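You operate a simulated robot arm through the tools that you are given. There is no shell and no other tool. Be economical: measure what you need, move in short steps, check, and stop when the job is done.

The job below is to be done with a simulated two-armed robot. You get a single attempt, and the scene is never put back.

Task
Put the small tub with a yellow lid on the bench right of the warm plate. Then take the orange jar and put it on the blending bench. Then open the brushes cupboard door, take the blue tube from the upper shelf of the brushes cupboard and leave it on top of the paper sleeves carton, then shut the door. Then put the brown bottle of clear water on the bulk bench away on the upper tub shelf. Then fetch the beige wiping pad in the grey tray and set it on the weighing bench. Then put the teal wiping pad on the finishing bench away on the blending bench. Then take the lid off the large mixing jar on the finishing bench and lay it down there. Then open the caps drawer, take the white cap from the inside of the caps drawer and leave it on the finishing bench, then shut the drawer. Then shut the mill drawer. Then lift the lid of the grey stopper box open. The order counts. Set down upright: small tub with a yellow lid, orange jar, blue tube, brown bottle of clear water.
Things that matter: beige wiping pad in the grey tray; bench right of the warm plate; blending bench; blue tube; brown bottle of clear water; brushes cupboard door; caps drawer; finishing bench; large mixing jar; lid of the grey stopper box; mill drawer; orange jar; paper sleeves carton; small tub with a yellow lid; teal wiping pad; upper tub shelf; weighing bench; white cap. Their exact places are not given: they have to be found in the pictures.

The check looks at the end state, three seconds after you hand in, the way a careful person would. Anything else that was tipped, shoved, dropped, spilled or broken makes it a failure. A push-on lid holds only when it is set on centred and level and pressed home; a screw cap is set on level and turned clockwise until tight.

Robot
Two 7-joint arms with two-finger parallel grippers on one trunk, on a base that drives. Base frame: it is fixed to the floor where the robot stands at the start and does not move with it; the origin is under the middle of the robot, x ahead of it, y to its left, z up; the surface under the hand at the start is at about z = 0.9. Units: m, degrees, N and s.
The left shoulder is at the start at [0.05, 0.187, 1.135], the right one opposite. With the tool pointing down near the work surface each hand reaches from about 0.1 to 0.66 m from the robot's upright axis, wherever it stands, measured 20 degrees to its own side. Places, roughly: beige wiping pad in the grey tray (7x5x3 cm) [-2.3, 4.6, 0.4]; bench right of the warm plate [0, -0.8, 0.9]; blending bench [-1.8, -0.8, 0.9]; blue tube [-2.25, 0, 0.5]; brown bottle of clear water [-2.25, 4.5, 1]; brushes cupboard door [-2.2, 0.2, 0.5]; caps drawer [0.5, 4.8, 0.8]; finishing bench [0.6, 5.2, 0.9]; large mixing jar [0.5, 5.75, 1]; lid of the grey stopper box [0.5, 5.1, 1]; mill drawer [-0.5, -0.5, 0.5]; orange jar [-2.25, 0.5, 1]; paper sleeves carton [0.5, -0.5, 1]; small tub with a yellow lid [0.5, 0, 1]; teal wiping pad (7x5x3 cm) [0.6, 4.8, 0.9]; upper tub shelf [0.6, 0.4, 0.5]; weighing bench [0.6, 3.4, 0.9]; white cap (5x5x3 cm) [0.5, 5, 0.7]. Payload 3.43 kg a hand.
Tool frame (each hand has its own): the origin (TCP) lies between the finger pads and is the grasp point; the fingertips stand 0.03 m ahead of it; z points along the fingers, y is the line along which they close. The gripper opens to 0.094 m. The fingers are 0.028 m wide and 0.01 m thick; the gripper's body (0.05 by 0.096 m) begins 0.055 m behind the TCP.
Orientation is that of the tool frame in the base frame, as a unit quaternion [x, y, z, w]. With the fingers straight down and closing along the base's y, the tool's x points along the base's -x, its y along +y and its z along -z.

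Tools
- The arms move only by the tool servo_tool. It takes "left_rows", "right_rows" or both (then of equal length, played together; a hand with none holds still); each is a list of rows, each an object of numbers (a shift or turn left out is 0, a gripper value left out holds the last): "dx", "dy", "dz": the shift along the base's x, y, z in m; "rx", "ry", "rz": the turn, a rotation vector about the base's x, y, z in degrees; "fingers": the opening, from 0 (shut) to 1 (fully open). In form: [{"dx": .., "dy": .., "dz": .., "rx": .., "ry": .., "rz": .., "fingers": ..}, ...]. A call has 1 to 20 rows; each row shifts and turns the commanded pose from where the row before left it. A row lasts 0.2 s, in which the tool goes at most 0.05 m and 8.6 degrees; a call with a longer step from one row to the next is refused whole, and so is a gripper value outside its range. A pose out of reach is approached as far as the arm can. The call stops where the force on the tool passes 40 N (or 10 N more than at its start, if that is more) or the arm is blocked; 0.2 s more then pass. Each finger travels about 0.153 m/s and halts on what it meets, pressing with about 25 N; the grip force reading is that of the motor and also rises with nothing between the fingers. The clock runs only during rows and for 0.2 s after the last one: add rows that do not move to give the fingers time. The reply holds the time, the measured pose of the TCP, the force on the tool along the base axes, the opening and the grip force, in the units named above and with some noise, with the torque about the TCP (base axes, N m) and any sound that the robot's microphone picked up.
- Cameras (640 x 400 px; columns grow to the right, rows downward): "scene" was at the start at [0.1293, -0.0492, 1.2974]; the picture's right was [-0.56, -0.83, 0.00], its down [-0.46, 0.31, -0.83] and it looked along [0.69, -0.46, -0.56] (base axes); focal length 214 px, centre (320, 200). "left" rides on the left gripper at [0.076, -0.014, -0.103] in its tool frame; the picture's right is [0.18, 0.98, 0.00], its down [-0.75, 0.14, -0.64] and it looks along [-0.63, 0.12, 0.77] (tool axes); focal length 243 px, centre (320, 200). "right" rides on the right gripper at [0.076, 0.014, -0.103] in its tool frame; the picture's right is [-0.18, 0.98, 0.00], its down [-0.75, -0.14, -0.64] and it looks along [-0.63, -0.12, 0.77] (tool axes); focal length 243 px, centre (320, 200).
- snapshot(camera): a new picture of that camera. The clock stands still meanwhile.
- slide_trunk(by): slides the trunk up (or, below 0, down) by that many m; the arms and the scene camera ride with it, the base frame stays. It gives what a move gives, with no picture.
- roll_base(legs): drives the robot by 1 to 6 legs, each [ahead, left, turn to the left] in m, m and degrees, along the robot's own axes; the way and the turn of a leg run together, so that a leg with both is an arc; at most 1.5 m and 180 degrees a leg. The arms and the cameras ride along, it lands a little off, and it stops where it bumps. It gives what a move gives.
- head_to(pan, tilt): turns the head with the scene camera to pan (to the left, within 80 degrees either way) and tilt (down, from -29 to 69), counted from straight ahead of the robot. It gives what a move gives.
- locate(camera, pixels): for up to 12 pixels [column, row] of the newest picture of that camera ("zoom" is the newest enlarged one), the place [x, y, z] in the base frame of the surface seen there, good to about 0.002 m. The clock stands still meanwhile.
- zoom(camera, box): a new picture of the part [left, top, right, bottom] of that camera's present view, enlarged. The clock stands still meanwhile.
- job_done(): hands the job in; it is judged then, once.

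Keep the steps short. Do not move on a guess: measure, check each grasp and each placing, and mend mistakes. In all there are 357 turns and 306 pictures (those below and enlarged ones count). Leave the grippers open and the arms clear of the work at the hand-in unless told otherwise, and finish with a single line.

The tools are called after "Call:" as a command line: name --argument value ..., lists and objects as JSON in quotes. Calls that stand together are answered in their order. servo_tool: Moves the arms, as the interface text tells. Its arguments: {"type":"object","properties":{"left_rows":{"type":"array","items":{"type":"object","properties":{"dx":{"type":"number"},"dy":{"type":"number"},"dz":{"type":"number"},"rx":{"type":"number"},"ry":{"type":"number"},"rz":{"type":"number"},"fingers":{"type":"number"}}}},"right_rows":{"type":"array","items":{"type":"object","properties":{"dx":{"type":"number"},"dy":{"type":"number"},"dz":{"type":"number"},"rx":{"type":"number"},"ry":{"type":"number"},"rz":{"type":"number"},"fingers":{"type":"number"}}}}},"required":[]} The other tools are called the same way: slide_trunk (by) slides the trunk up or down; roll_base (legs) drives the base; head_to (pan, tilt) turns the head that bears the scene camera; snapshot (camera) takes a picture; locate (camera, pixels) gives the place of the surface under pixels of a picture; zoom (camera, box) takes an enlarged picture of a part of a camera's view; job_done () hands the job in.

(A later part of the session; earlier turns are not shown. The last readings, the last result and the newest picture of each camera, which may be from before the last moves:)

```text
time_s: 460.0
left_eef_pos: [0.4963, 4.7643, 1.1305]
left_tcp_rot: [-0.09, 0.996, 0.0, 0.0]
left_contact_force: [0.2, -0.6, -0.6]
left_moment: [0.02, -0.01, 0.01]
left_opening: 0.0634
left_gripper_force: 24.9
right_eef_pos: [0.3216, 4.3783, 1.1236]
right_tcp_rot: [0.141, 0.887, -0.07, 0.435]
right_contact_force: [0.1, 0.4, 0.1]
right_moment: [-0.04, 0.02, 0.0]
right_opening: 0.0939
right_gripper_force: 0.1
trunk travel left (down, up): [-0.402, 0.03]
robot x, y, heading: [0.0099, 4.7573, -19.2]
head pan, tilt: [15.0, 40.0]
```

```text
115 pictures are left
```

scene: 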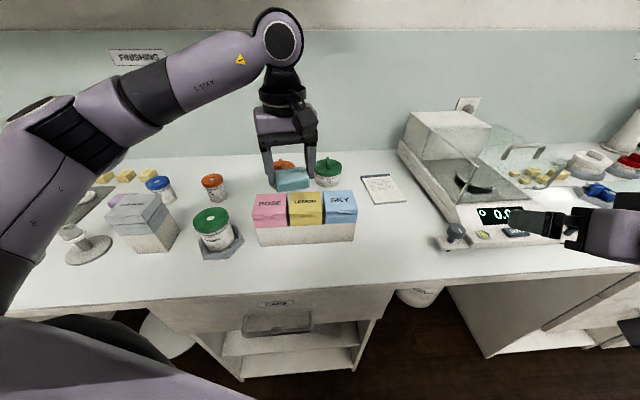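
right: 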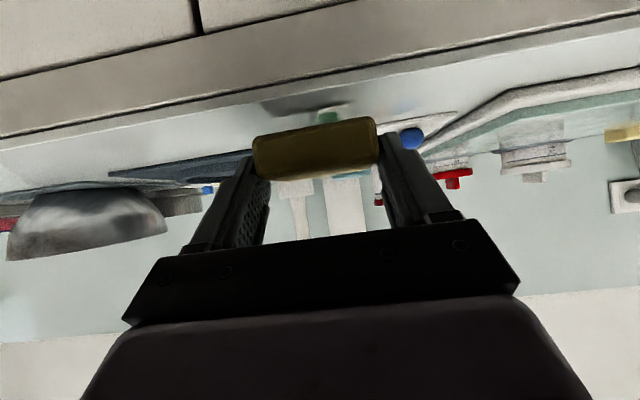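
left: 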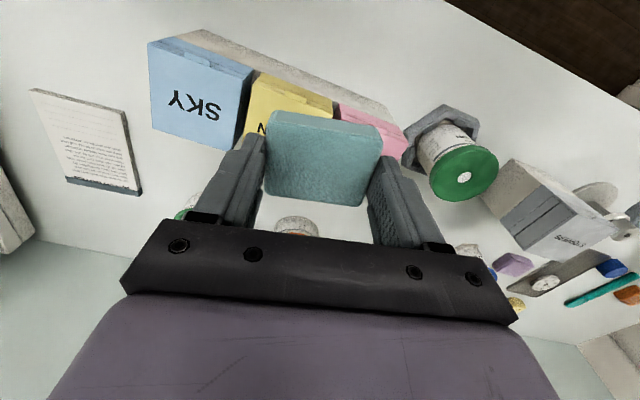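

Nothing else moved. Now the long drive to the blending bench.

Call:
roll_base --legs '[[-0.9, 0, 0], [0, 0, -70.8], [1.5, 0, 0], [1.5, 0, 0], [1.5, 0, 0], [0.1, -0.85, 0]]'

Call:
head_to --pan 0 --tilt 35

Call:
snapshot --camera "scene"

```text
time_s: 496.6
left_eef_pos: [-1.3126, -0.0685, 1.1314]
left_tcp_rot: [0.481, 0.877, 0.0, 0.0]
left_contact_force: [0.4, -0.1, 0.1]
left_moment: [-0.01, 0.01, 0.01]
left_opening: 0.0636
left_gripper_force: 24.8
right_eef_pos: [-1.7341, -0.0518, 1.1249]
right_tcp_rot: [0.612, 0.657, -0.301, 0.321]
right_contact_force: [0.6, 0.0, 0.1]
right_moment: [-0.02, 0.0, 0.01]
right_opening: 0.094
right_gripper_force: 0.1
trunk travel left (down, up): [-0.402, 0.03]
robot x, y, heading: [-1.4991, 0.3843, -86.8]
head pan, tilt: [15.0, 40.0]
```

```text
time_s: 497.4
left_eef_pos: [-1.3132, -0.0686, 1.1301]
left_tcp_rot: [0.48, 0.877, 0.0, 0.0]
left_contact_force: [-0.6, 0.0, 0.1]
left_moment: [0.03, 0.03, 0.01]
left_opening: 0.0633
left_gripper_force: 25.3
right_eef_pos: [-1.7351, -0.0505, 1.1247]
right_tcp_rot: [0.611, 0.657, -0.301, 0.322]
right_contact_force: [-0.1, -0.7, -0.6]
right_moment: [0.0, -0.02, -0.01]
right_opening: 0.0942
right_gripper_force: 0.1
trunk travel left (down, up): [-0.402, 0.03]
robot x, y, heading: [-1.4957, 0.3873, -87.1]
head pan, tilt: [0.0, 35.0]
```

```text
114 pictures are left
```

scene: 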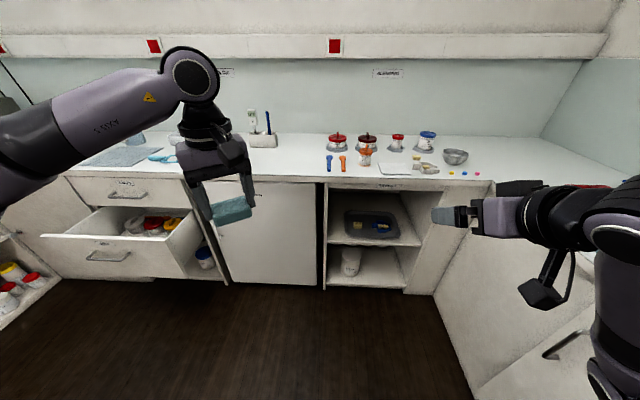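

Call:
roll_base --legs '[[0.45, -0.27, 0], [0, 0, -20]]'

Call:
head_to --pan 15 --tilt 45

Call:
snapshot --camera "scene"

Call:
snapshot --camera "left"

```text
time_s: 501.6
left_eef_pos: [-1.7352, -0.568, 1.1299]
left_tcp_rot: [0.628, 0.779, 0.0, 0.0]
left_contact_force: [0.1, 0.3, -0.2]
left_moment: [0.0, 0.02, 0.02]
left_opening: 0.0636
left_gripper_force: 24.9
right_eef_pos: [-2.1251, -0.4063, 1.125]
right_tcp_rot: [0.718, 0.539, -0.353, 0.263]
right_contact_force: [1.2, 0.2, 0.3]
right_moment: [0.06, 0.0, 0.01]
right_opening: 0.0943
right_gripper_force: 0.0
trunk travel left (down, up): [-0.402, 0.03]
robot x, y, heading: [-1.7543, -0.0831, -107.1]
head pan, tilt: [0.0, 35.0]
```

```text
time_s: 502.3
left_eef_pos: [-1.7347, -0.5688, 1.1303]
left_tcp_rot: [0.628, 0.778, 0.0, 0.0]
left_contact_force: [0.3, -1.1, -1.0]
left_moment: [-0.01, 0.01, 0.01]
left_opening: 0.0632
left_gripper_force: 24.7
right_eef_pos: [-2.1253, -0.4059, 1.1233]
right_tcp_rot: [0.717, 0.54, -0.352, 0.264]
right_contact_force: [0.6, 0.5, -0.8]
right_moment: [0.01, -0.02, -0.03]
right_opening: 0.0938
right_gripper_force: 0.1
trunk travel left (down, up): [-0.402, 0.03]
robot x, y, heading: [-1.7535, -0.0796, -107.6]
head pan, tilt: [15.0, 45.0]
```

```text
113 pictures are left
```

scene: 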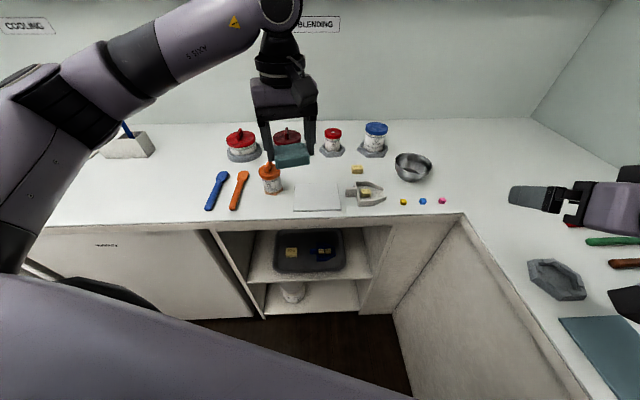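

```text
112 pictures are left
```

left: 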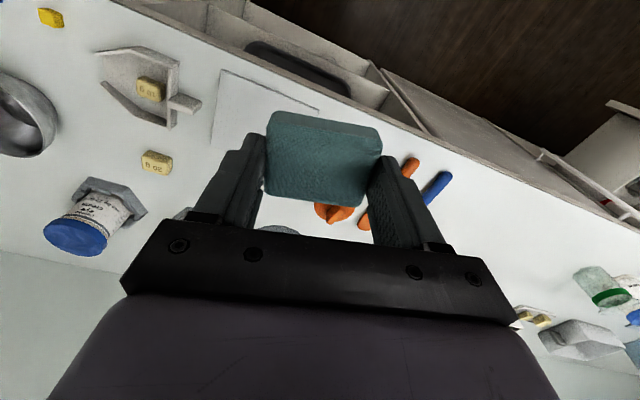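

I note a grey tray with a yellow object in the TRAYS shelf below; I'll check it against the beige-pad task.

Call:
zoom --camera "scene" --box '[240, 220, 370, 310]'

Call:
locate --camera "scene" --pixels '[[292, 252], [300, 252], [322, 252], [310, 175], [325, 175], [335, 180], [350, 180], [300, 185], [340, 165], [270, 170], [356, 170], [320, 165]]'

```text
4.44 times, centred on (305, 265) of scene
```

zoom: 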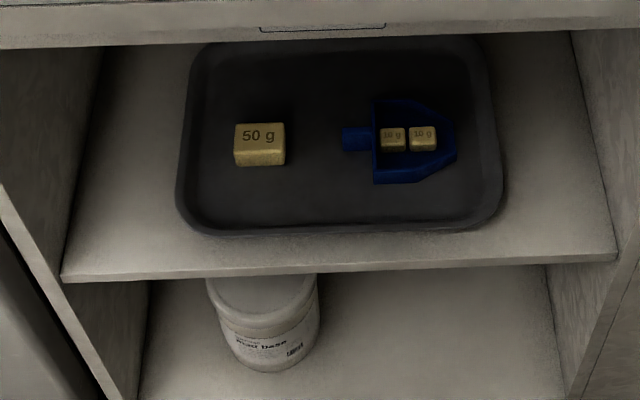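

```text
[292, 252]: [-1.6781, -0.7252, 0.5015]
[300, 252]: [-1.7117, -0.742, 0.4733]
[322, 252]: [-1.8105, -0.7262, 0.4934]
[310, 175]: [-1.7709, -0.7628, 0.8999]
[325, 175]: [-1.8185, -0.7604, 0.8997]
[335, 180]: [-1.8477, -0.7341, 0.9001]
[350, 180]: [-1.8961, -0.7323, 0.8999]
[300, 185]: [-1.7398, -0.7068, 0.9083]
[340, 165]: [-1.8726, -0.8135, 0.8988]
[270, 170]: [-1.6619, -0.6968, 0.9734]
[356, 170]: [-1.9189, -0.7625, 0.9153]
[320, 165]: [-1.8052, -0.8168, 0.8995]
```

Those are weights, so the pad choice stands. Free spot behind the slab: (−1.80,−0.775). I drive a bit closer.

Call:
roll_base --legs '[[0.13, -0.012, 0]]'

Call:
servo_tool --left_rows '[{"dx": -0.005, "dy": -0.03}, {"dx": -0.005, "dy": -0.03}, {"dx": -0.005, "dy": -0.026}, {"dz": -0.04}, {"dz": -0.04}, {}]'

Call:
snapshot --camera "scene"

Call:
snapshot --camera "left"

```text
time_s: 503.6
left_eef_pos: [-1.7881, -0.6949, 1.1302]
left_tcp_rot: [0.629, 0.777, 0.001, 0.0]
left_contact_force: [-0.3, -1.1, 0.0]
left_moment: [0.01, -0.03, -0.01]
left_opening: 0.0636
left_gripper_force: 24.7
right_eef_pos: [-2.1778, -0.5301, 1.1245]
right_tcp_rot: [0.718, 0.539, -0.352, 0.263]
right_contact_force: [-0.5, 0.0, 0.0]
right_moment: [0.0, -0.01, -0.03]
right_opening: 0.0939
right_gripper_force: 0.1
trunk travel left (down, up): [-0.402, 0.03]
robot x, y, heading: [-1.8086, -0.2027, -107.7]
head pan, tilt: [15.0, 45.0]
```

```text
time_s: 505.0
left_eef_pos: [-1.8023, -0.7757, 1.0501]
left_tcp_rot: [0.629, 0.777, 0.0, 0.0]
left_contact_force: [0.1, -1.1, 0.4]
left_moment: [0.0, -0.03, -0.03]
left_opening: 0.0636
left_gripper_force: 24.9
right_eef_pos: [-2.1765, -0.5291, 1.1234]
right_tcp_rot: [0.718, 0.539, -0.353, 0.263]
right_contact_force: [-0.3, -0.2, 0.0]
right_moment: [0.01, 0.0, 0.03]
right_opening: 0.0942
right_gripper_force: 0.2
trunk travel left (down, up): [-0.402, 0.03]
robot x, y, heading: [-1.8061, -0.2046, -107.4]
head pan, tilt: [15.0, 45.0]
```

```text
110 pictures are left
```

scene: 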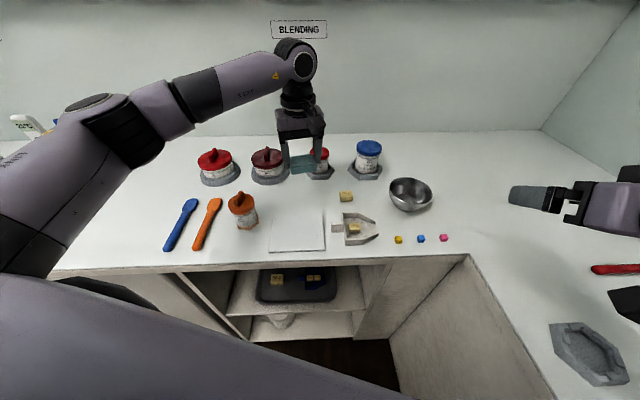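

```text
109 pictures are left
```

left: 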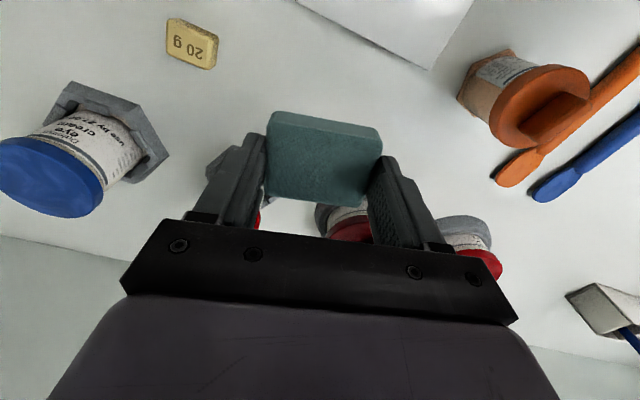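

Clear all around. Lower to the bench.

Call:
servo_tool --left_rows '[{"dz": -0.04, "dy": 0.005}, {"dz": -0.04}, {"dz": -0.02}, {"dz": -0.004}, {}]'

Call:
zoom --camera "scene" --box '[220, 120, 400, 260]'

```text
time_s: 506.2
left_eef_pos: [-1.8016, -0.774, 0.9472]
left_tcp_rot: [0.628, 0.778, 0.0, 0.001]
left_contact_force: [-0.4, 0.3, 0.8]
left_moment: [-0.03, -0.01, -0.02]
left_opening: 0.0637
left_gripper_force: 24.9
right_eef_pos: [-2.1769, -0.5306, 1.1242]
right_tcp_rot: [0.718, 0.539, -0.353, 0.264]
right_contact_force: [0.6, 0.0, 0.7]
right_moment: [0.02, -0.01, 0.02]
right_opening: 0.0941
right_gripper_force: 0.1
trunk travel left (down, up): [-0.402, 0.03]
robot x, y, heading: [-1.8035, -0.2049, -107.3]
head pan, tilt: [15.0, 45.0]
```

```text
2.86 times, centred on (310, 190) of scene
```

zoom: 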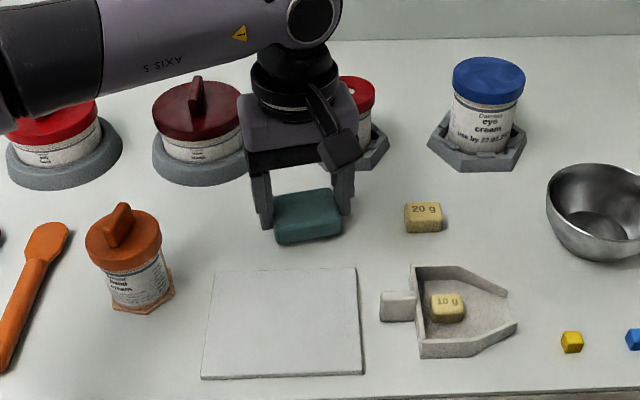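

Call:
servo_tool --left_rows '[{"dz": -0.004}, {"dz": -0.002}, {"fingers": 0.8}, {"fingers": 0.9}, {}, {"dz": 0.04}, {"dz": 0.04}, {"dz": 0.04}, {"dz": 0.04}, {"dy": 0.04}, {"dy": 0.04}, {"dy": 0.04}, {}]'

Call:
zoom --camera "scene" --box '[220, 120, 400, 260]'

```text
time_s: 509.0
left_eef_pos: [-1.7993, -0.6519, 1.1022]
left_tcp_rot: [0.628, 0.778, 0.0, 0.0]
left_contact_force: [-1.0, -0.5, -0.3]
left_moment: [-0.03, -0.01, 0.02]
left_opening: 0.0845
left_gripper_force: 0.0
right_eef_pos: [-2.1773, -0.53, 1.1234]
right_tcp_rot: [0.718, 0.539, -0.353, 0.263]
right_contact_force: [-0.5, -0.7, -0.5]
right_moment: [0.0, 0.0, 0.02]
right_opening: 0.0941
right_gripper_force: 0.1
trunk travel left (down, up): [-0.402, 0.03]
robot x, y, heading: [-1.8051, -0.2071, -107.4]
head pan, tilt: [15.0, 45.0]
```

```text
2.86 times, centred on (310, 190) of scene
```

zoom: 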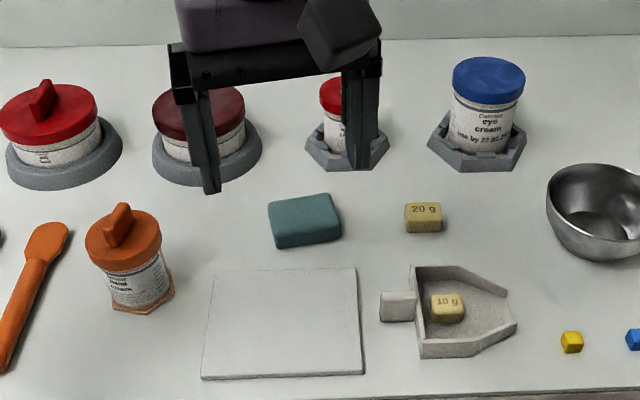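

The teal pad is on the blending bench. Now back to the finishing bench for the large jar's lid.

Call:
roll_base --legs '[[-0.7, 0.4, 0], [0, 0, -162.6], [1.5, 0, 0], [1.5, 0, 0], [1.5, 0, 0], [0.4, 0, -90]]'

Call:
head_to --pan 15 --tilt 35

Call:
snapshot --camera "scene"

```text
time_s: 545.0
left_eef_pos: [-0.3598, 5.2354, 1.103]
left_tcp_rot: [-0.254, 0.967, 0.0, 0.0]
left_contact_force: [1.0, -0.2, 0.7]
left_moment: [-0.01, 0.0, 0.01]
left_opening: 0.0846
left_gripper_force: 0.0
right_eef_pos: [-0.3645, 4.8401, 1.123]
right_tcp_rot: [-0.009, 0.897, 0.004, 0.442]
right_contact_force: [0.7, 0.1, -0.2]
right_moment: [0.02, 0.0, 0.0]
right_opening: 0.0939
right_gripper_force: 0.1
trunk travel left (down, up): [-0.402, 0.03]
robot x, y, heading: [-0.7867, 5.0975, -0.3]
head pan, tilt: [15.0, 45.0]
cut short: leg 6
```

```text
time_s: 545.7
left_eef_pos: [-0.36, 5.2356, 1.1027]
left_tcp_rot: [-0.254, 0.967, 0.0, 0.001]
left_contact_force: [-0.1, 0.2, 0.5]
left_moment: [0.03, -0.02, -0.01]
left_opening: 0.0844
left_gripper_force: 0.0
right_eef_pos: [-0.3643, 4.8396, 1.1253]
right_tcp_rot: [-0.009, 0.898, 0.003, 0.44]
right_contact_force: [0.4, 0.0, 0.6]
right_moment: [-0.01, -0.05, 0.0]
right_opening: 0.0941
right_gripper_force: 0.1
trunk travel left (down, up): [-0.402, 0.03]
robot x, y, heading: [-0.7867, 5.0969, -0.5]
head pan, tilt: [15.0, 35.0]
```

```text
106 pictures are left
```

scene: 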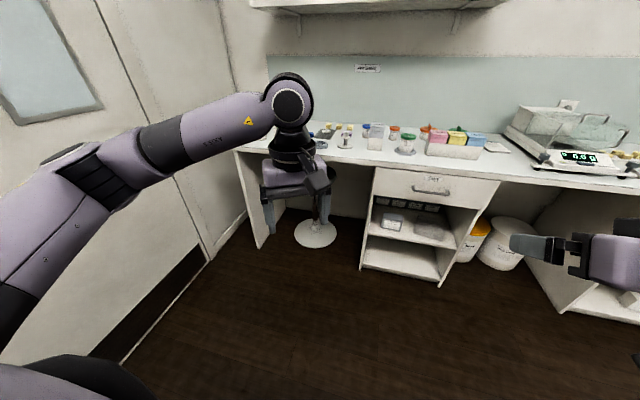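

Call:
locate --camera "scene" --pixels '[[317, 245], [295, 235], [338, 235], [310, 222], [240, 245], [215, 250], [243, 150]]'

Call:
servo_tool --left_rows '[{"dz": 0.04, "dx": -0.02}, {"dz": 0.04, "dx": -0.02}, {"dz": 0.04, "dx": -0.02}, {"dz": 0.04}, {}]'

Call:
roll_base --legs '[[0.2, 0.4, 0]]'

Call:
snapshot --camera "scene"

```text
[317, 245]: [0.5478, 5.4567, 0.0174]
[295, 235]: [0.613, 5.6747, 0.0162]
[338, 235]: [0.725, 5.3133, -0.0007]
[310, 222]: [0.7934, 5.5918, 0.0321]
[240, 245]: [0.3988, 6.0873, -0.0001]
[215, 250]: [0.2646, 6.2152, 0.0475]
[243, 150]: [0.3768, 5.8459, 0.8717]
```

```text
time_s: 546.9
left_eef_pos: [-0.4195, 5.2317, 1.2625]
left_tcp_rot: [-0.254, 0.967, 0.0, 0.0]
left_contact_force: [-0.2, 0.1, 0.1]
left_moment: [-0.02, 0.0, 0.0]
left_opening: 0.0848
left_gripper_force: 0.0
right_eef_pos: [-0.365, 4.8397, 1.1232]
right_tcp_rot: [-0.008, 0.898, 0.002, 0.441]
right_contact_force: [-0.6, -0.6, 0.1]
right_moment: [0.02, -0.01, 0.0]
right_opening: 0.0939
right_gripper_force: 0.1
trunk travel left (down, up): [-0.402, 0.03]
robot x, y, heading: [-0.7828, 5.0922, -0.0]
head pan, tilt: [15.0, 35.0]
```

```text
time_s: 551.0
left_eef_pos: [-0.2194, 5.634, 1.2631]
left_tcp_rot: [-0.252, 0.968, 0.0, -0.001]
left_contact_force: [-0.2, 0.1, 1.1]
left_moment: [0.01, -0.01, 0.02]
left_opening: 0.0845
left_gripper_force: 0.1
right_eef_pos: [-0.1683, 5.2417, 1.1236]
right_tcp_rot: [-0.007, 0.898, 0.002, 0.441]
right_contact_force: [1.0, 0.0, 0.2]
right_moment: [-0.02, -0.01, 0.0]
right_opening: 0.0942
right_gripper_force: 0.0
trunk travel left (down, up): [-0.402, 0.03]
robot x, y, heading: [-0.5896, 5.5006, -0.4]
head pan, tilt: [15.0, 35.0]
```

```text
105 pictures are left
```

scene: 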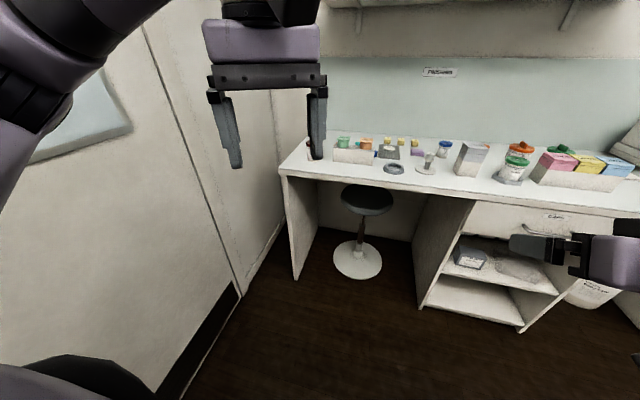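

The stool stays under the bench. I drive ahead 0.5 m and look at the jar with the left camera.

Call:
roll_base --legs '[[0.5, 0.0, 0]]'

Call:
snapshot --camera "left"

Call:
snapshot --camera "scene"

```text
time_s: 553.9
left_eef_pos: [0.2822, 5.6268, 1.2634]
left_tcp_rot: [-0.25, 0.968, 0.0, 0.001]
left_contact_force: [0.2, 0.2, 0.1]
left_moment: [-0.04, 0.0, -0.03]
left_opening: 0.0843
left_gripper_force: 0.1
right_eef_pos: [0.3323, 5.2356, 1.1248]
right_tcp_rot: [-0.005, 0.897, 0.002, 0.441]
right_contact_force: [-0.3, -0.1, -0.3]
right_moment: [0.0, 0.01, 0.0]
right_opening: 0.0938
right_gripper_force: 0.1
trunk travel left (down, up): [-0.402, 0.03]
robot x, y, heading: [-0.0847, 5.4934, -0.7]
head pan, tilt: [15.0, 35.0]
```

```text
104 pictures are left
```

left: 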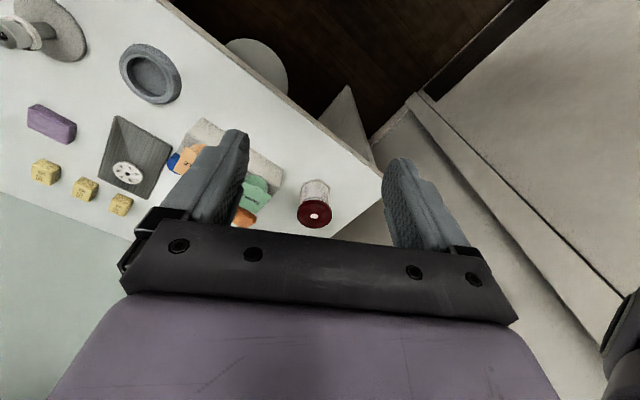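

```text
103 pictures are left
```

scene: 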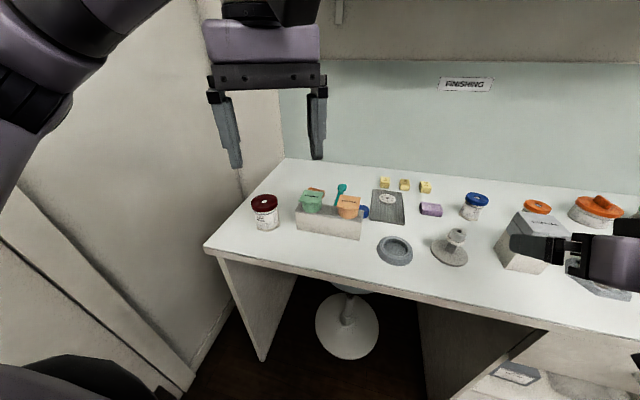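

Call:
zoom --camera "scene" --box '[230, 170, 390, 270]'

Call:
locate --camera "zoom" --pixels '[[142, 125], [100, 125], [180, 125], [142, 105], [140, 150], [145, 190], [145, 225], [220, 240], [260, 130], [180, 245], [100, 250], [140, 142]]'

```text
4.00 times, centred on (310, 220) of scene
```

zoom: 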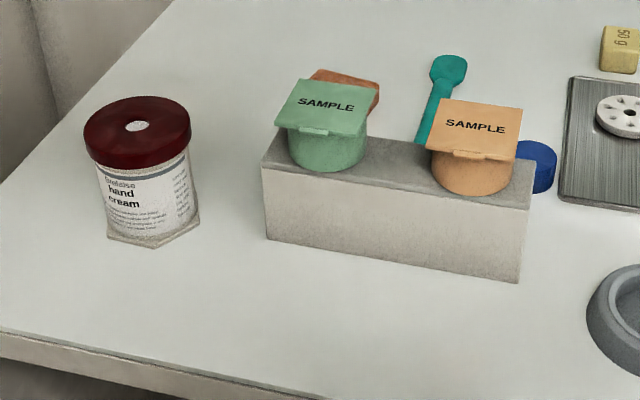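

```text
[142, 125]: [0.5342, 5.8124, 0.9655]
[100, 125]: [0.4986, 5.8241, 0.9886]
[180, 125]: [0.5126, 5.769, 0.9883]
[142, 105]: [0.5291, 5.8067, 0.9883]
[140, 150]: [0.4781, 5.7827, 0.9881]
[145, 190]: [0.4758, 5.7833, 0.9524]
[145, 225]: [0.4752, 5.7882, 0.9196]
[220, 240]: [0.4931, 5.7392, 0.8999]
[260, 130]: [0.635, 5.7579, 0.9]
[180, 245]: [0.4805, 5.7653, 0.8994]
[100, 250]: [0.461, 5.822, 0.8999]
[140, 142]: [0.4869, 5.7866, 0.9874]
```

The dark-red lidded jar: lid centre ≈(0.506,5.797), top z 0.988, r≈0.034. I shift the base, turn the left hand so that it closes along x (clear of the sample box).

Call:
roll_base --legs '[[0.06, 0.08, 0.7]]'

Call:
servo_tool --left_rows '[{"rz": 7.7, "dx": 0.018, "dy": 0.012}, {"rz": 7.7, "dx": 0.018, "dy": 0.012}, {"rz": 7.7, "dx": 0.018, "dy": 0.012}, {"rz": 7.7, "dx": 0.018, "dy": 0.012}, {"rz": 7.7, "dx": 0.018, "dy": 0.01}, {"rz": 7.7, "dx": 0.018, "dy": 0.01}, {"rz": 7.7, "dx": 0.018, "dy": 0.01}, {"rz": 7.1, "dx": 0.018, "dy": 0.01}, {}]'

Call:
snapshot --camera "left"

Call:
snapshot --camera "scene"

```text
time_s: 555.3
left_eef_pos: [0.3396, 5.7075, 1.2622]
left_tcp_rot: [-0.254, 0.967, 0.001, 0.0]
left_contact_force: [0.4, 0.0, 0.2]
left_moment: [0.01, -0.01, 0.0]
left_opening: 0.0846
left_gripper_force: 0.1
right_eef_pos: [0.3944, 5.3161, 1.1231]
right_tcp_rot: [-0.008, 0.898, 0.002, 0.441]
right_contact_force: [0.1, 1.6, 0.1]
right_moment: [0.02, 0.02, 0.02]
right_opening: 0.0939
right_gripper_force: 0.0
trunk travel left (down, up): [-0.402, 0.03]
robot x, y, heading: [-0.0247, 5.5723, 0.2]
head pan, tilt: [15.0, 35.0]
```

```text
time_s: 557.3
left_eef_pos: [0.4833, 5.7943, 1.2612]
left_tcp_rot: [0.711, -0.703, 0.0, -0.001]
left_contact_force: [0.4, 0.0, -0.3]
left_moment: [0.01, 0.02, 0.0]
left_opening: 0.0847
left_gripper_force: 0.0
right_eef_pos: [0.3957, 5.316, 1.1244]
right_tcp_rot: [-0.009, 0.898, 0.003, 0.44]
right_contact_force: [0.3, 1.1, -1.0]
right_moment: [-0.01, -0.01, -0.04]
right_opening: 0.0942
right_gripper_force: 0.1
trunk travel left (down, up): [-0.402, 0.03]
robot x, y, heading: [-0.0259, 5.5728, -0.0]
head pan, tilt: [15.0, 35.0]
```

```text
101 pictures are left
```

left: 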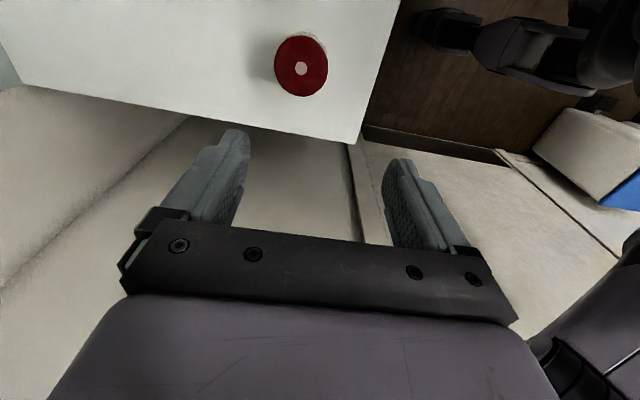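

```text
100 pictures are left
```

scene: 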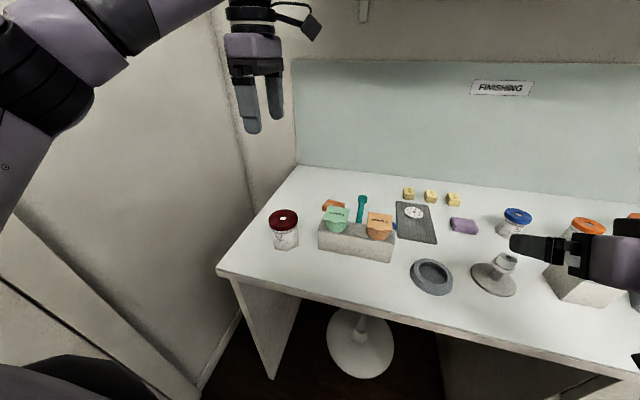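

Call:
locate --camera "left" --pixels '[[277, 66], [326, 66], [301, 40], [301, 94], [290, 66], [312, 75], [301, 38]]'

```text
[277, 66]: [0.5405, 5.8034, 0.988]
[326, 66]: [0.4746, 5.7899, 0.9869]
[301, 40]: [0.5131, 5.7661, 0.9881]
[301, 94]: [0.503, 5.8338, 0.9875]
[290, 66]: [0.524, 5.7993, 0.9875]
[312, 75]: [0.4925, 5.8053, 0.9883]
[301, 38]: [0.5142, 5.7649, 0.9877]
```

Lid centre (0.5075,5.7995). Move above and descend to z≈1.03.

Call:
servo_tool --left_rows '[{"dx": 0.024, "dy": 0.005, "fingers": 1}, {"dz": -0.045}, {"dz": -0.045}, {"dz": -0.045}, {"dz": -0.045}, {"dz": -0.045}, {}]'

Call:
snapshot --camera "left"

Call:
snapshot --camera "scene"

```text
time_s: 558.9
left_eef_pos: [0.5075, 5.7995, 1.037]
left_tcp_rot: [0.71, -0.704, 0.001, -0.001]
left_contact_force: [0.1, -0.1, 1.4]
left_moment: [0.0, -0.03, 0.01]
left_opening: 0.0939
left_gripper_force: 0.1
right_eef_pos: [0.394, 5.3155, 1.1234]
right_tcp_rot: [-0.01, 0.897, 0.004, 0.441]
right_contact_force: [0.2, 0.1, -0.2]
right_moment: [-0.01, 0.01, 0.02]
right_opening: 0.0941
right_gripper_force: 0.0
trunk travel left (down, up): [-0.402, 0.03]
robot x, y, heading: [-0.0301, 5.5722, -0.0]
head pan, tilt: [15.0, 35.0]
```

```text
99 pictures are left
```

left: 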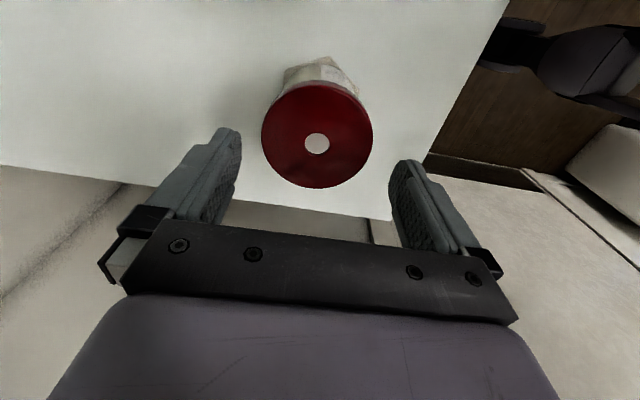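

```text
98 pictures are left
```

scene: 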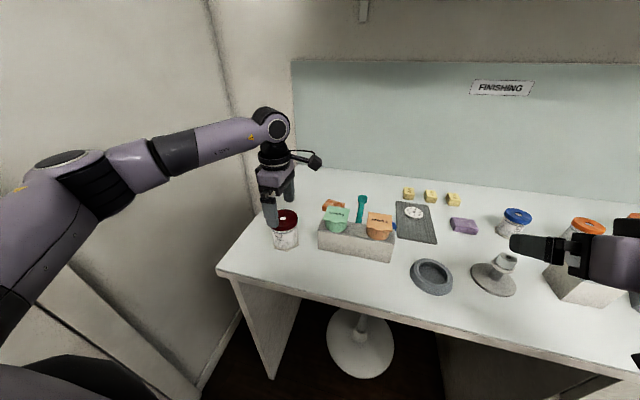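

Descend to z≈0.977, close on the lid, and try lifting 1 cm.

Call:
servo_tool --left_rows '[{"dz": -0.03}, {"dz": -0.029}, {}, {"fingers": 0.8}, {"fingers": 0.7}, {"fingers": 0.5}, {}, {"dz": 0.005}, {"dz": 0.005}, {}]'

Call:
zoom --camera "scene" --box '[230, 150, 350, 260]'

```text
time_s: 561.1
left_eef_pos: [0.5083, 5.8007, 0.9886]
left_tcp_rot: [0.71, -0.704, 0.001, 0.0]
left_contact_force: [0.0, 0.0, -1.7]
left_moment: [0.0, 0.02, -0.06]
left_opening: 0.0779
left_gripper_force: 25.2
right_eef_pos: [0.3942, 5.3165, 1.1243]
right_tcp_rot: [-0.009, 0.898, 0.002, 0.44]
right_contact_force: [0.7, -0.9, -0.6]
right_moment: [-0.02, 0.0, 0.0]
right_opening: 0.0942
right_gripper_force: 0.0
trunk travel left (down, up): [-0.402, 0.03]
robot x, y, heading: [-0.0268, 5.5735, -0.0]
head pan, tilt: [15.0, 35.0]
```

```text
3.64 times, centred on (290, 205) of scene
```

zoom: 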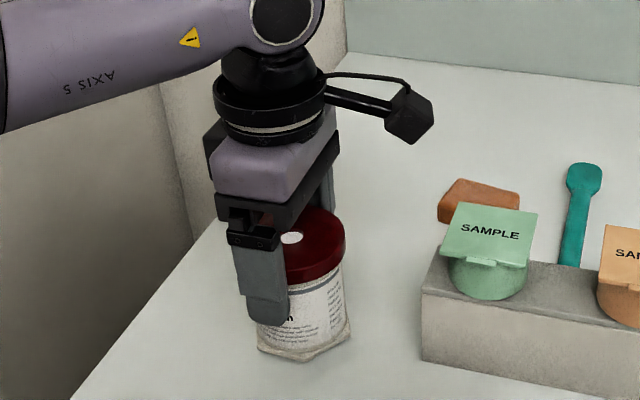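

The reading −1.7 N: is the whole jar lifted? I measure the jar's foot and body.

Call:
locate --camera "zoom" --pixels '[[320, 352], [345, 335], [300, 358], [320, 225], [330, 300], [310, 340]]'

Call:
zoom --camera "scene" --box '[255, 200, 325, 255]'

```text
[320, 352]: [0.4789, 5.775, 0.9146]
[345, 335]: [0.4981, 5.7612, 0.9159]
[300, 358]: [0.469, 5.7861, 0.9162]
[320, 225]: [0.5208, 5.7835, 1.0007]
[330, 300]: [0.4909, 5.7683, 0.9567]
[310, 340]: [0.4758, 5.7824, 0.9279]
```

```text
7.27 times, centred on (290, 228) of scene
```

zoom: 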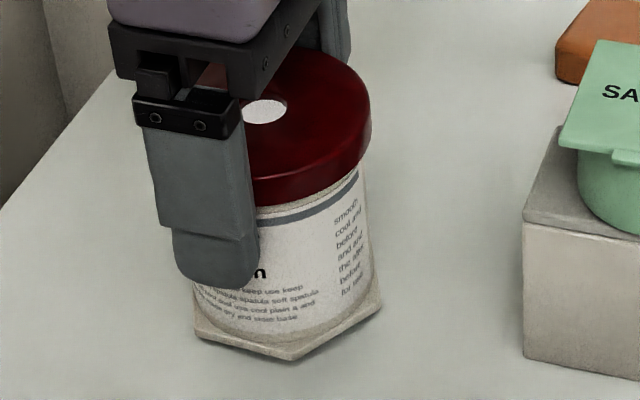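

The whole jar comes up with the lid, so the jar must be held by the other hand. I put it back, and re-grip the lid closing along y and a bit higher.

Call:
servo_tool --left_rows '[{"dz": -0.006}, {"dz": -0.004}, {"dz": -0.002}, {"fingers": 0.9}, {"fingers": 1}, {}, {"dz": 0.04}, {"dz": 0.04}, {"rz": -8.2}, {"rz": -8.2}, {"rz": -8.2}, {"rz": -8.2}, {"rz": -8.2}, {"rz": -8.2}, {"rz": -8.2}, {"rz": -8.2}, {"rz": -8.2}, {"rz": -8.2}, {"rz": -8}, {}]'

Call:
snapshot --camera "left"

Call:
zoom --camera "scene" --box '[230, 150, 390, 260]'

```text
time_s: 565.3
left_eef_pos: [0.5077, 5.8009, 1.0577]
left_tcp_rot: [-0.002, 1.0, 0.0, 0.0]
left_contact_force: [0.3, 0.2, -0.6]
left_moment: [0.01, -0.01, 0.02]
left_opening: 0.0939
left_gripper_force: 0.1
right_eef_pos: [0.3944, 5.3148, 1.1245]
right_tcp_rot: [-0.009, 0.898, 0.003, 0.441]
right_contact_force: [-0.4, 0.5, -0.2]
right_moment: [0.0, 0.0, -0.02]
right_opening: 0.094
right_gripper_force: 0.1
trunk travel left (down, up): [-0.402, 0.03]
robot x, y, heading: [-0.027, 5.5718, -0.2]
head pan, tilt: [15.0, 35.0]
```

```text
95 pictures are left
```

left: 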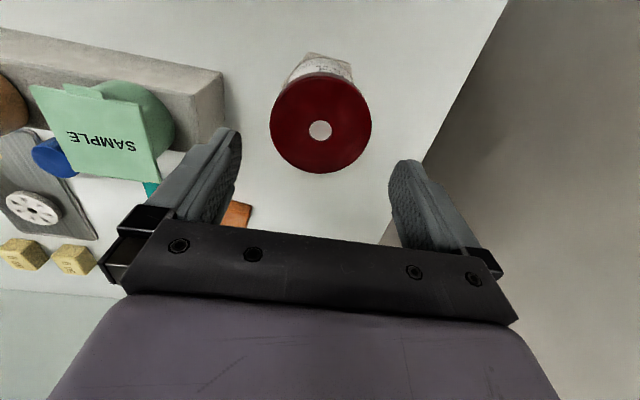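

```text
3.64 times, centred on (310, 205) of scene
```

zoom: 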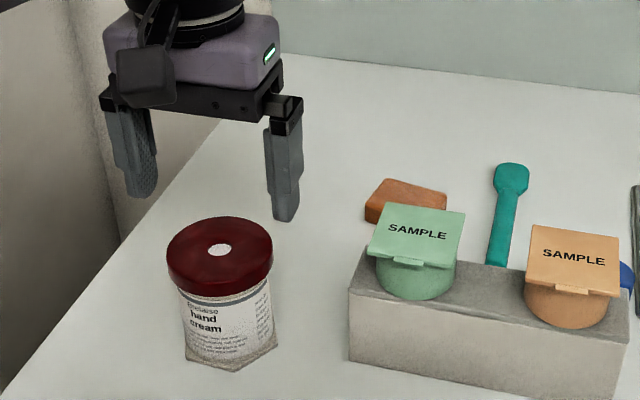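

Grip the lid again (TCP z≈0.988), lift the jar and bring it to (0.43,5.52) in front of the robot.

Call:
servo_tool --left_rows '[{"dz": -0.035}, {"dz": -0.034}, {}, {"fingers": 0.82}, {"fingers": 0.7}, {"fingers": 0.5}, {}, {"dz": 0.03}, {"dz": 0.04}, {"dz": 0.04}, {"dz": 0.04}, {"dz": 0.02}, {"dy": -0.04, "dx": -0.01}, {"dy": -0.04, "dx": -0.01}, {"dy": -0.04, "dx": -0.01}, {"dy": -0.04, "dx": -0.01}, {"dy": -0.04, "dx": -0.01}, {"dy": -0.04, "dx": -0.01}, {"dy": -0.04, "dx": -0.01}, {}]'

Call:
snapshot --camera "scene"

```text
time_s: 569.5
left_eef_pos: [0.4406, 5.523, 1.1606]
left_tcp_rot: [-0.004, 1.0, 0.0, 0.0]
left_contact_force: [-0.1, 0.5, -1.6]
left_moment: [-0.01, -0.01, 0.05]
left_opening: 0.078
left_gripper_force: 25.2
right_eef_pos: [0.3936, 5.3154, 1.1232]
right_tcp_rot: [-0.009, 0.898, 0.003, 0.44]
right_contact_force: [-0.1, 0.0, -0.3]
right_moment: [0.0, -0.03, 0.0]
right_opening: 0.0938
right_gripper_force: 0.1
trunk travel left (down, up): [-0.402, 0.03]
robot x, y, heading: [-0.028, 5.5716, -0.1]
head pan, tilt: [15.0, 35.0]
```

```text
93 pictures are left
```

scene: 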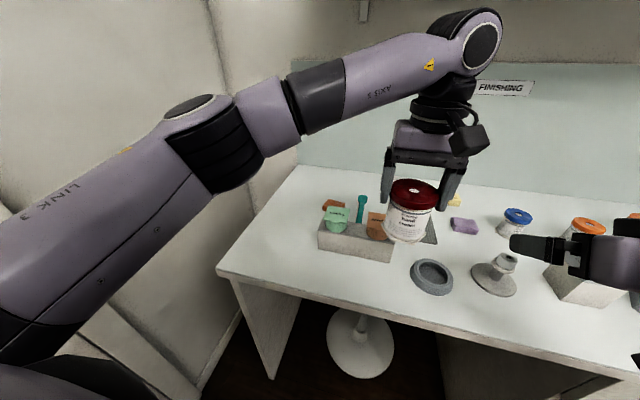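

Jar is hanging by its lid at (0.44,5.52). I turn the right hand 40° inward and flatten its pitch to ~12°.

Call:
servo_tool --right_rows '[{"rz": 8, "dx": -0.01}, {"rz": 8, "dx": -0.01}, {"rz": 8, "dx": -0.01}, {"rz": 8, "dx": -0.01}, {"rz": 8}, {"rx": 4.2, "ry": -5.0}, {"rx": 4.2, "ry": -5.0}, {"rx": 4.2, "ry": -5.0}, {"rx": 4.2, "ry": -5.0}, {}]'

Call:
snapshot --camera "scene"

Call:
snapshot --camera "right"

```text
time_s: 571.7
left_eef_pos: [0.4402, 5.5228, 1.1593]
left_tcp_rot: [-0.004, 1.0, 0.0, -0.001]
left_contact_force: [0.1, -0.1, -1.2]
left_moment: [-0.01, 0.0, -0.02]
left_opening: 0.078
left_gripper_force: 25.4
right_eef_pos: [0.3553, 5.3158, 1.1235]
right_tcp_rot: [-0.273, 0.724, 0.216, 0.595]
right_contact_force: [-0.1, 0.3, 0.7]
right_moment: [-0.01, 0.02, 0.0]
right_opening: 0.0937
right_gripper_force: 0.1
trunk travel left (down, up): [-0.402, 0.03]
robot x, y, heading: [-0.0248, 5.5733, -0.2]
head pan, tilt: [15.0, 35.0]
```

```text
92 pictures are left
```

scene: 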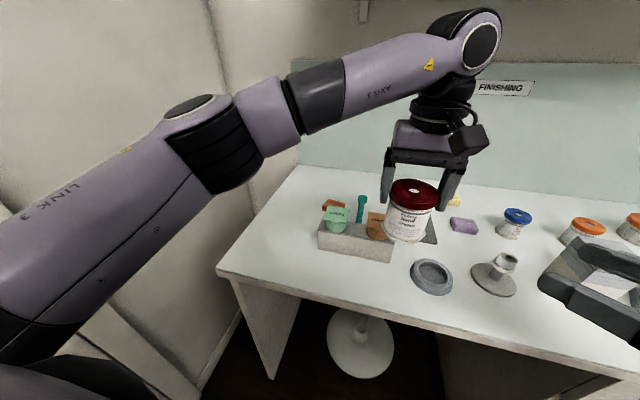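

```text
91 pictures are left
```

right: 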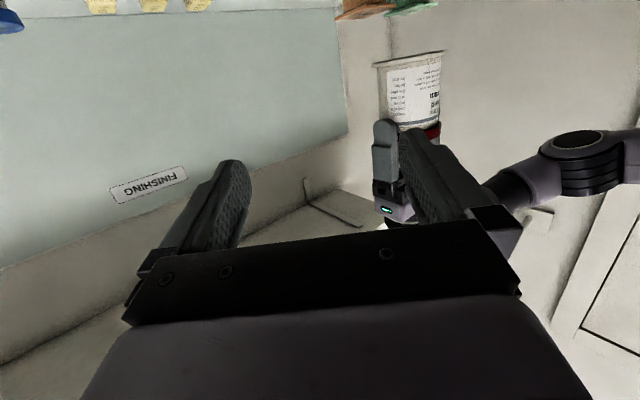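

Now bring it to 13 cm before the jar along its pointing line.

Call:
servo_tool --right_rows '[{"dx": -0.004, "dy": 0.03, "dz": -0.006}, {"dx": -0.004, "dy": 0.03, "dz": -0.006}, {"dx": -0.003, "dy": 0.03, "dz": -0.005}, {"dx": -0.003, "dy": 0.032, "dz": -0.003}, {}]'

Call:
snapshot --camera "right"

Call:
snapshot --camera "scene"

```text
time_s: 572.9
left_eef_pos: [0.4402, 5.5231, 1.1607]
left_tcp_rot: [-0.004, 1.0, 0.0, 0.0]
left_contact_force: [-0.3, -1.0, -1.4]
left_moment: [-0.03, 0.03, -0.01]
left_opening: 0.0779
left_gripper_force: 25.4
right_eef_pos: [0.3785, 5.4236, 1.0998]
right_tcp_rot: [-0.274, 0.725, 0.217, 0.594]
right_contact_force: [-0.1, -0.4, 1.1]
right_moment: [0.02, 0.0, 0.02]
right_opening: 0.0942
right_gripper_force: 0.0
right hand out of reach, approached as far as the arm can: row 1, 2, 3, 4
trunk travel left (down, up): [-0.402, 0.03]
robot x, y, heading: [-0.0266, 5.574, -0.1]
head pan, tilt: [15.0, 35.0]
```

```text
90 pictures are left
```

right: 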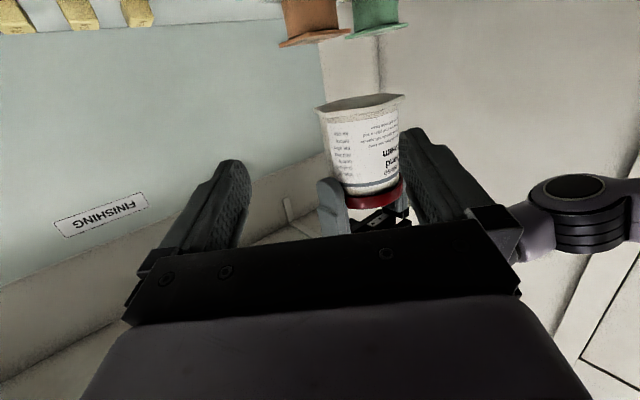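

```text
89 pictures are left
```

scene: 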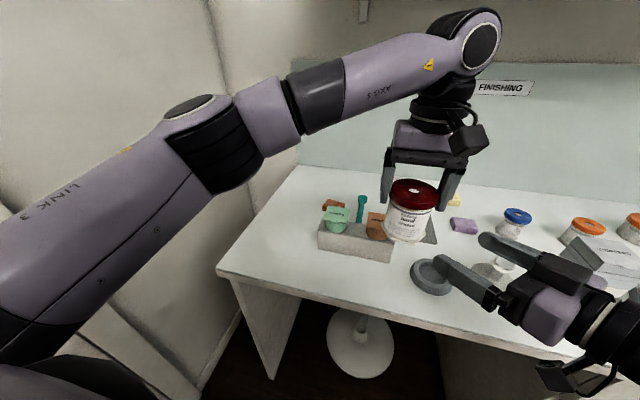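

The jar is 3.5 cm left of the right hand's line. I shift the jar with the left hand by (+0.023,−0.027), then check.

Call:
servo_tool --left_rows '[{"dx": 0.008, "dy": -0.009}, {"dx": 0.008, "dy": -0.009}, {"dx": 0.007, "dy": -0.009}, {}]'

Call:
servo_tool --right_rows '[{"dx": 0.02, "dy": 0.017}, {"dx": 0.02, "dy": 0.017}, {}]'

Call:
snapshot --camera "right"

```text
time_s: 573.9
left_eef_pos: [0.4606, 5.4951, 1.1579]
left_tcp_rot: [-0.004, 1.0, 0.0, 0.0]
left_contact_force: [-0.5, 0.5, -1.9]
left_moment: [0.02, 0.0, 0.02]
left_opening: 0.0777
left_gripper_force: 25.3
right_eef_pos: [0.3765, 5.4242, 1.099]
right_tcp_rot: [-0.275, 0.724, 0.219, 0.594]
right_contact_force: [-0.1, 0.1, 0.2]
right_moment: [-0.01, 0.03, -0.02]
right_opening: 0.0938
right_gripper_force: 0.0
trunk travel left (down, up): [-0.402, 0.03]
robot x, y, heading: [-0.0289, 5.5709, -0.4]
head pan, tilt: [15.0, 35.0]
```

```text
time_s: 574.7
left_eef_pos: [0.4602, 5.4951, 1.1576]
left_tcp_rot: [-0.004, 1.0, 0.0, 0.0]
left_contact_force: [0.4, -0.1, -0.9]
left_moment: [0.0, 0.02, -0.01]
left_opening: 0.0778
left_gripper_force: 24.9
right_eef_pos: [0.4138, 5.4596, 1.0979]
right_tcp_rot: [-0.273, 0.725, 0.217, 0.594]
right_contact_force: [-0.2, -0.2, -0.1]
right_moment: [0.02, 0.02, 0.06]
right_opening: 0.0939
right_gripper_force: 0.1
trunk travel left (down, up): [-0.402, 0.03]
robot x, y, heading: [-0.0276, 5.5701, -0.1]
head pan, tilt: [15.0, 35.0]
```

```text
88 pictures are left
```

right: 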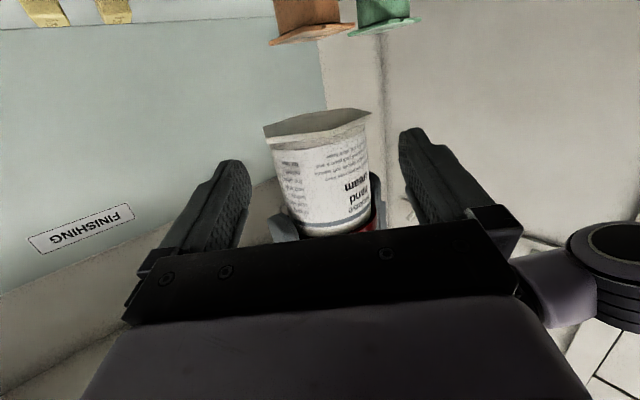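

Aligned (perp. error 3 mm). Advance 5 cm so the jar body is between the right fingers.

Call:
servo_tool --right_rows '[{"dx": 0.013, "dy": 0.0115}, {"dx": 0.013, "dy": 0.0115}, {"dx": 0.012, "dy": 0.01}, {}]'

Call:
snapshot --camera "right"

Call:
zoom --camera "scene" --box '[360, 130, 560, 290]'

```text
time_s: 575.7
left_eef_pos: [0.4607, 5.4948, 1.1592]
left_tcp_rot: [-0.004, 1.0, 0.001, 0.0]
left_contact_force: [-0.4, 0.8, -1.2]
left_moment: [0.01, 0.04, 0.01]
left_opening: 0.0776
left_gripper_force: 24.7
right_eef_pos: [0.4538, 5.4919, 1.0988]
right_tcp_rot: [-0.274, 0.725, 0.217, 0.594]
right_contact_force: [0.6, -0.4, -1.1]
right_moment: [-0.01, 0.03, 0.0]
right_opening: 0.0941
right_gripper_force: 0.0
trunk travel left (down, up): [-0.402, 0.03]
robot x, y, heading: [-0.0283, 5.5732, -0.2]
head pan, tilt: [15.0, 35.0]
```

```text
87 pictures are left
```

right: 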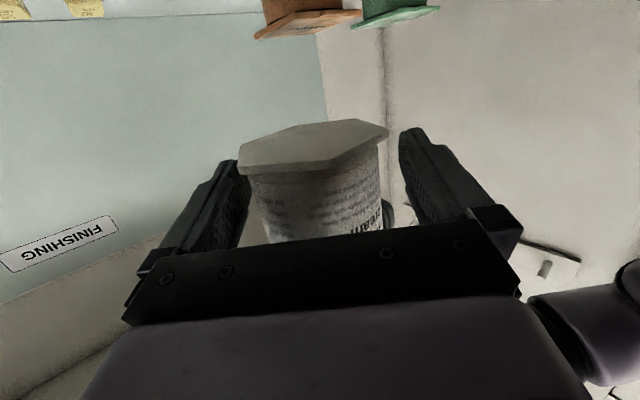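

```text
2.50 times, centred on (460, 210) of scene
```

zoom: 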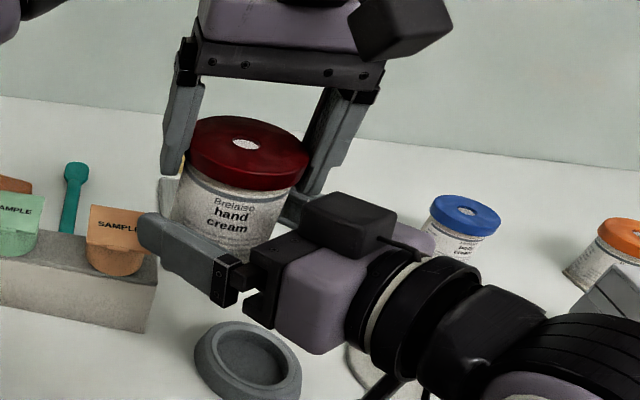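

The body is between the right fingers. Close the right hand on it.

Call:
servo_tool --right_rows '[{"fingers": 0.8}, {"fingers": 0.7}, {"fingers": 0.6}, {"fingers": 0.4}, {}]'

Call:
snapshot --camera "right"

```text
time_s: 576.9
left_eef_pos: [0.4607, 5.4937, 1.158]
left_tcp_rot: [-0.004, 1.0, 0.0, 0.0]
left_contact_force: [-0.2, 0.0, 0.2]
left_moment: [-0.01, -0.03, 0.01]
left_opening: 0.0775
left_gripper_force: 24.7
right_eef_pos: [0.4526, 5.4917, 1.0977]
right_tcp_rot: [-0.274, 0.725, 0.217, 0.594]
right_contact_force: [0.1, -0.6, -1.5]
right_moment: [0.0, 0.0, 0.04]
right_opening: 0.073
right_gripper_force: 25.5
trunk travel left (down, up): [-0.402, 0.03]
robot x, y, heading: [-0.0302, 5.5715, -0.2]
head pan, tilt: [15.0, 35.0]
heard: snap
```

```text
85 pictures are left
```

right: 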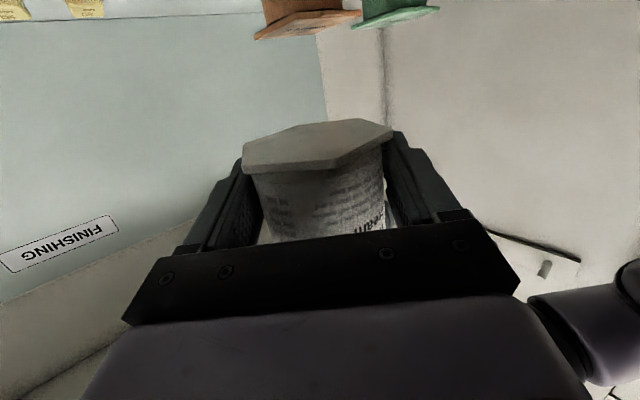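

A snap was heard: the push-on lid came loose, and the right hand now carries the jar. I lift the left hand with the lid slowly.

Call:
servo_tool --left_rows '[{"dz": 0.01}, {"dz": 0.015}, {"dz": 0.02}, {"dz": 0.02}, {}]'

Call:
zoom --camera "scene" --box '[360, 110, 560, 290]'

```text
time_s: 578.3
left_eef_pos: [0.4868, 5.5461, 1.2173]
left_tcp_rot: [-0.046, 0.999, -0.018, -0.015]
left_contact_force: [0.6, 0.4, -0.4]
left_moment: [-0.03, -0.01, -0.02]
left_opening: 0.0778
left_gripper_force: 24.9
left hand out of reach, approached as far as the arm can: row 4
right_eef_pos: [0.4538, 5.4914, 1.0966]
right_tcp_rot: [-0.273, 0.726, 0.216, 0.593]
right_contact_force: [0.6, -0.2, 0.1]
right_moment: [-0.01, 0.02, -0.01]
right_opening: 0.0675
right_gripper_force: 24.7
trunk travel left (down, up): [-0.402, 0.03]
robot x, y, heading: [-0.0254, 5.5737, -0.0]
head pan, tilt: [15.0, 35.0]
stopped in row 5 (left hand): the arm was blocked; the commanded pose is now the measured one
```

```text
2.22 times, centred on (460, 200) of scene
```

zoom: 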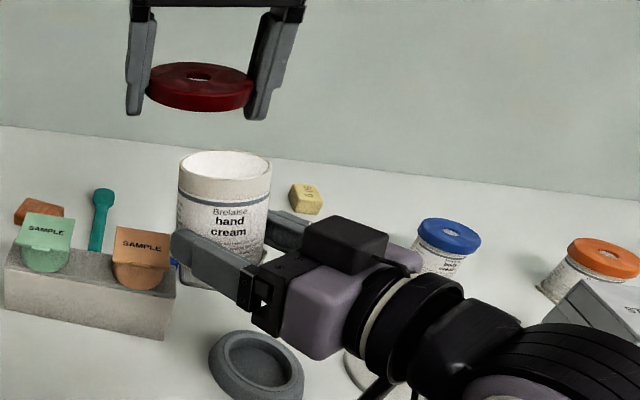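

The lid is off. Now I look for places: lid and jar on the bench.

Call:
locate --camera "scene" --pixels '[[432, 275], [412, 275], [452, 275], [320, 245], [392, 258], [285, 250], [250, 260], [300, 262], [350, 270], [385, 275], [270, 225], [340, 285]]'

```text
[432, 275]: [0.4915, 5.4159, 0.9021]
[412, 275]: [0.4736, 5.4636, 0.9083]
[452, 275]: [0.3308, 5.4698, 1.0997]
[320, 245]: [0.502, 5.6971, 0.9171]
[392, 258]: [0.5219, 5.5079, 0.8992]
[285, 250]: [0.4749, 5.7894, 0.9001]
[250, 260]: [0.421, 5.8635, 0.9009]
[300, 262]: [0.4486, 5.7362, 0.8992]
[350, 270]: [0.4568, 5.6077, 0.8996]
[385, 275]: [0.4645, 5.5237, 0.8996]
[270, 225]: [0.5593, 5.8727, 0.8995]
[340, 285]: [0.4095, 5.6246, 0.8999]
```

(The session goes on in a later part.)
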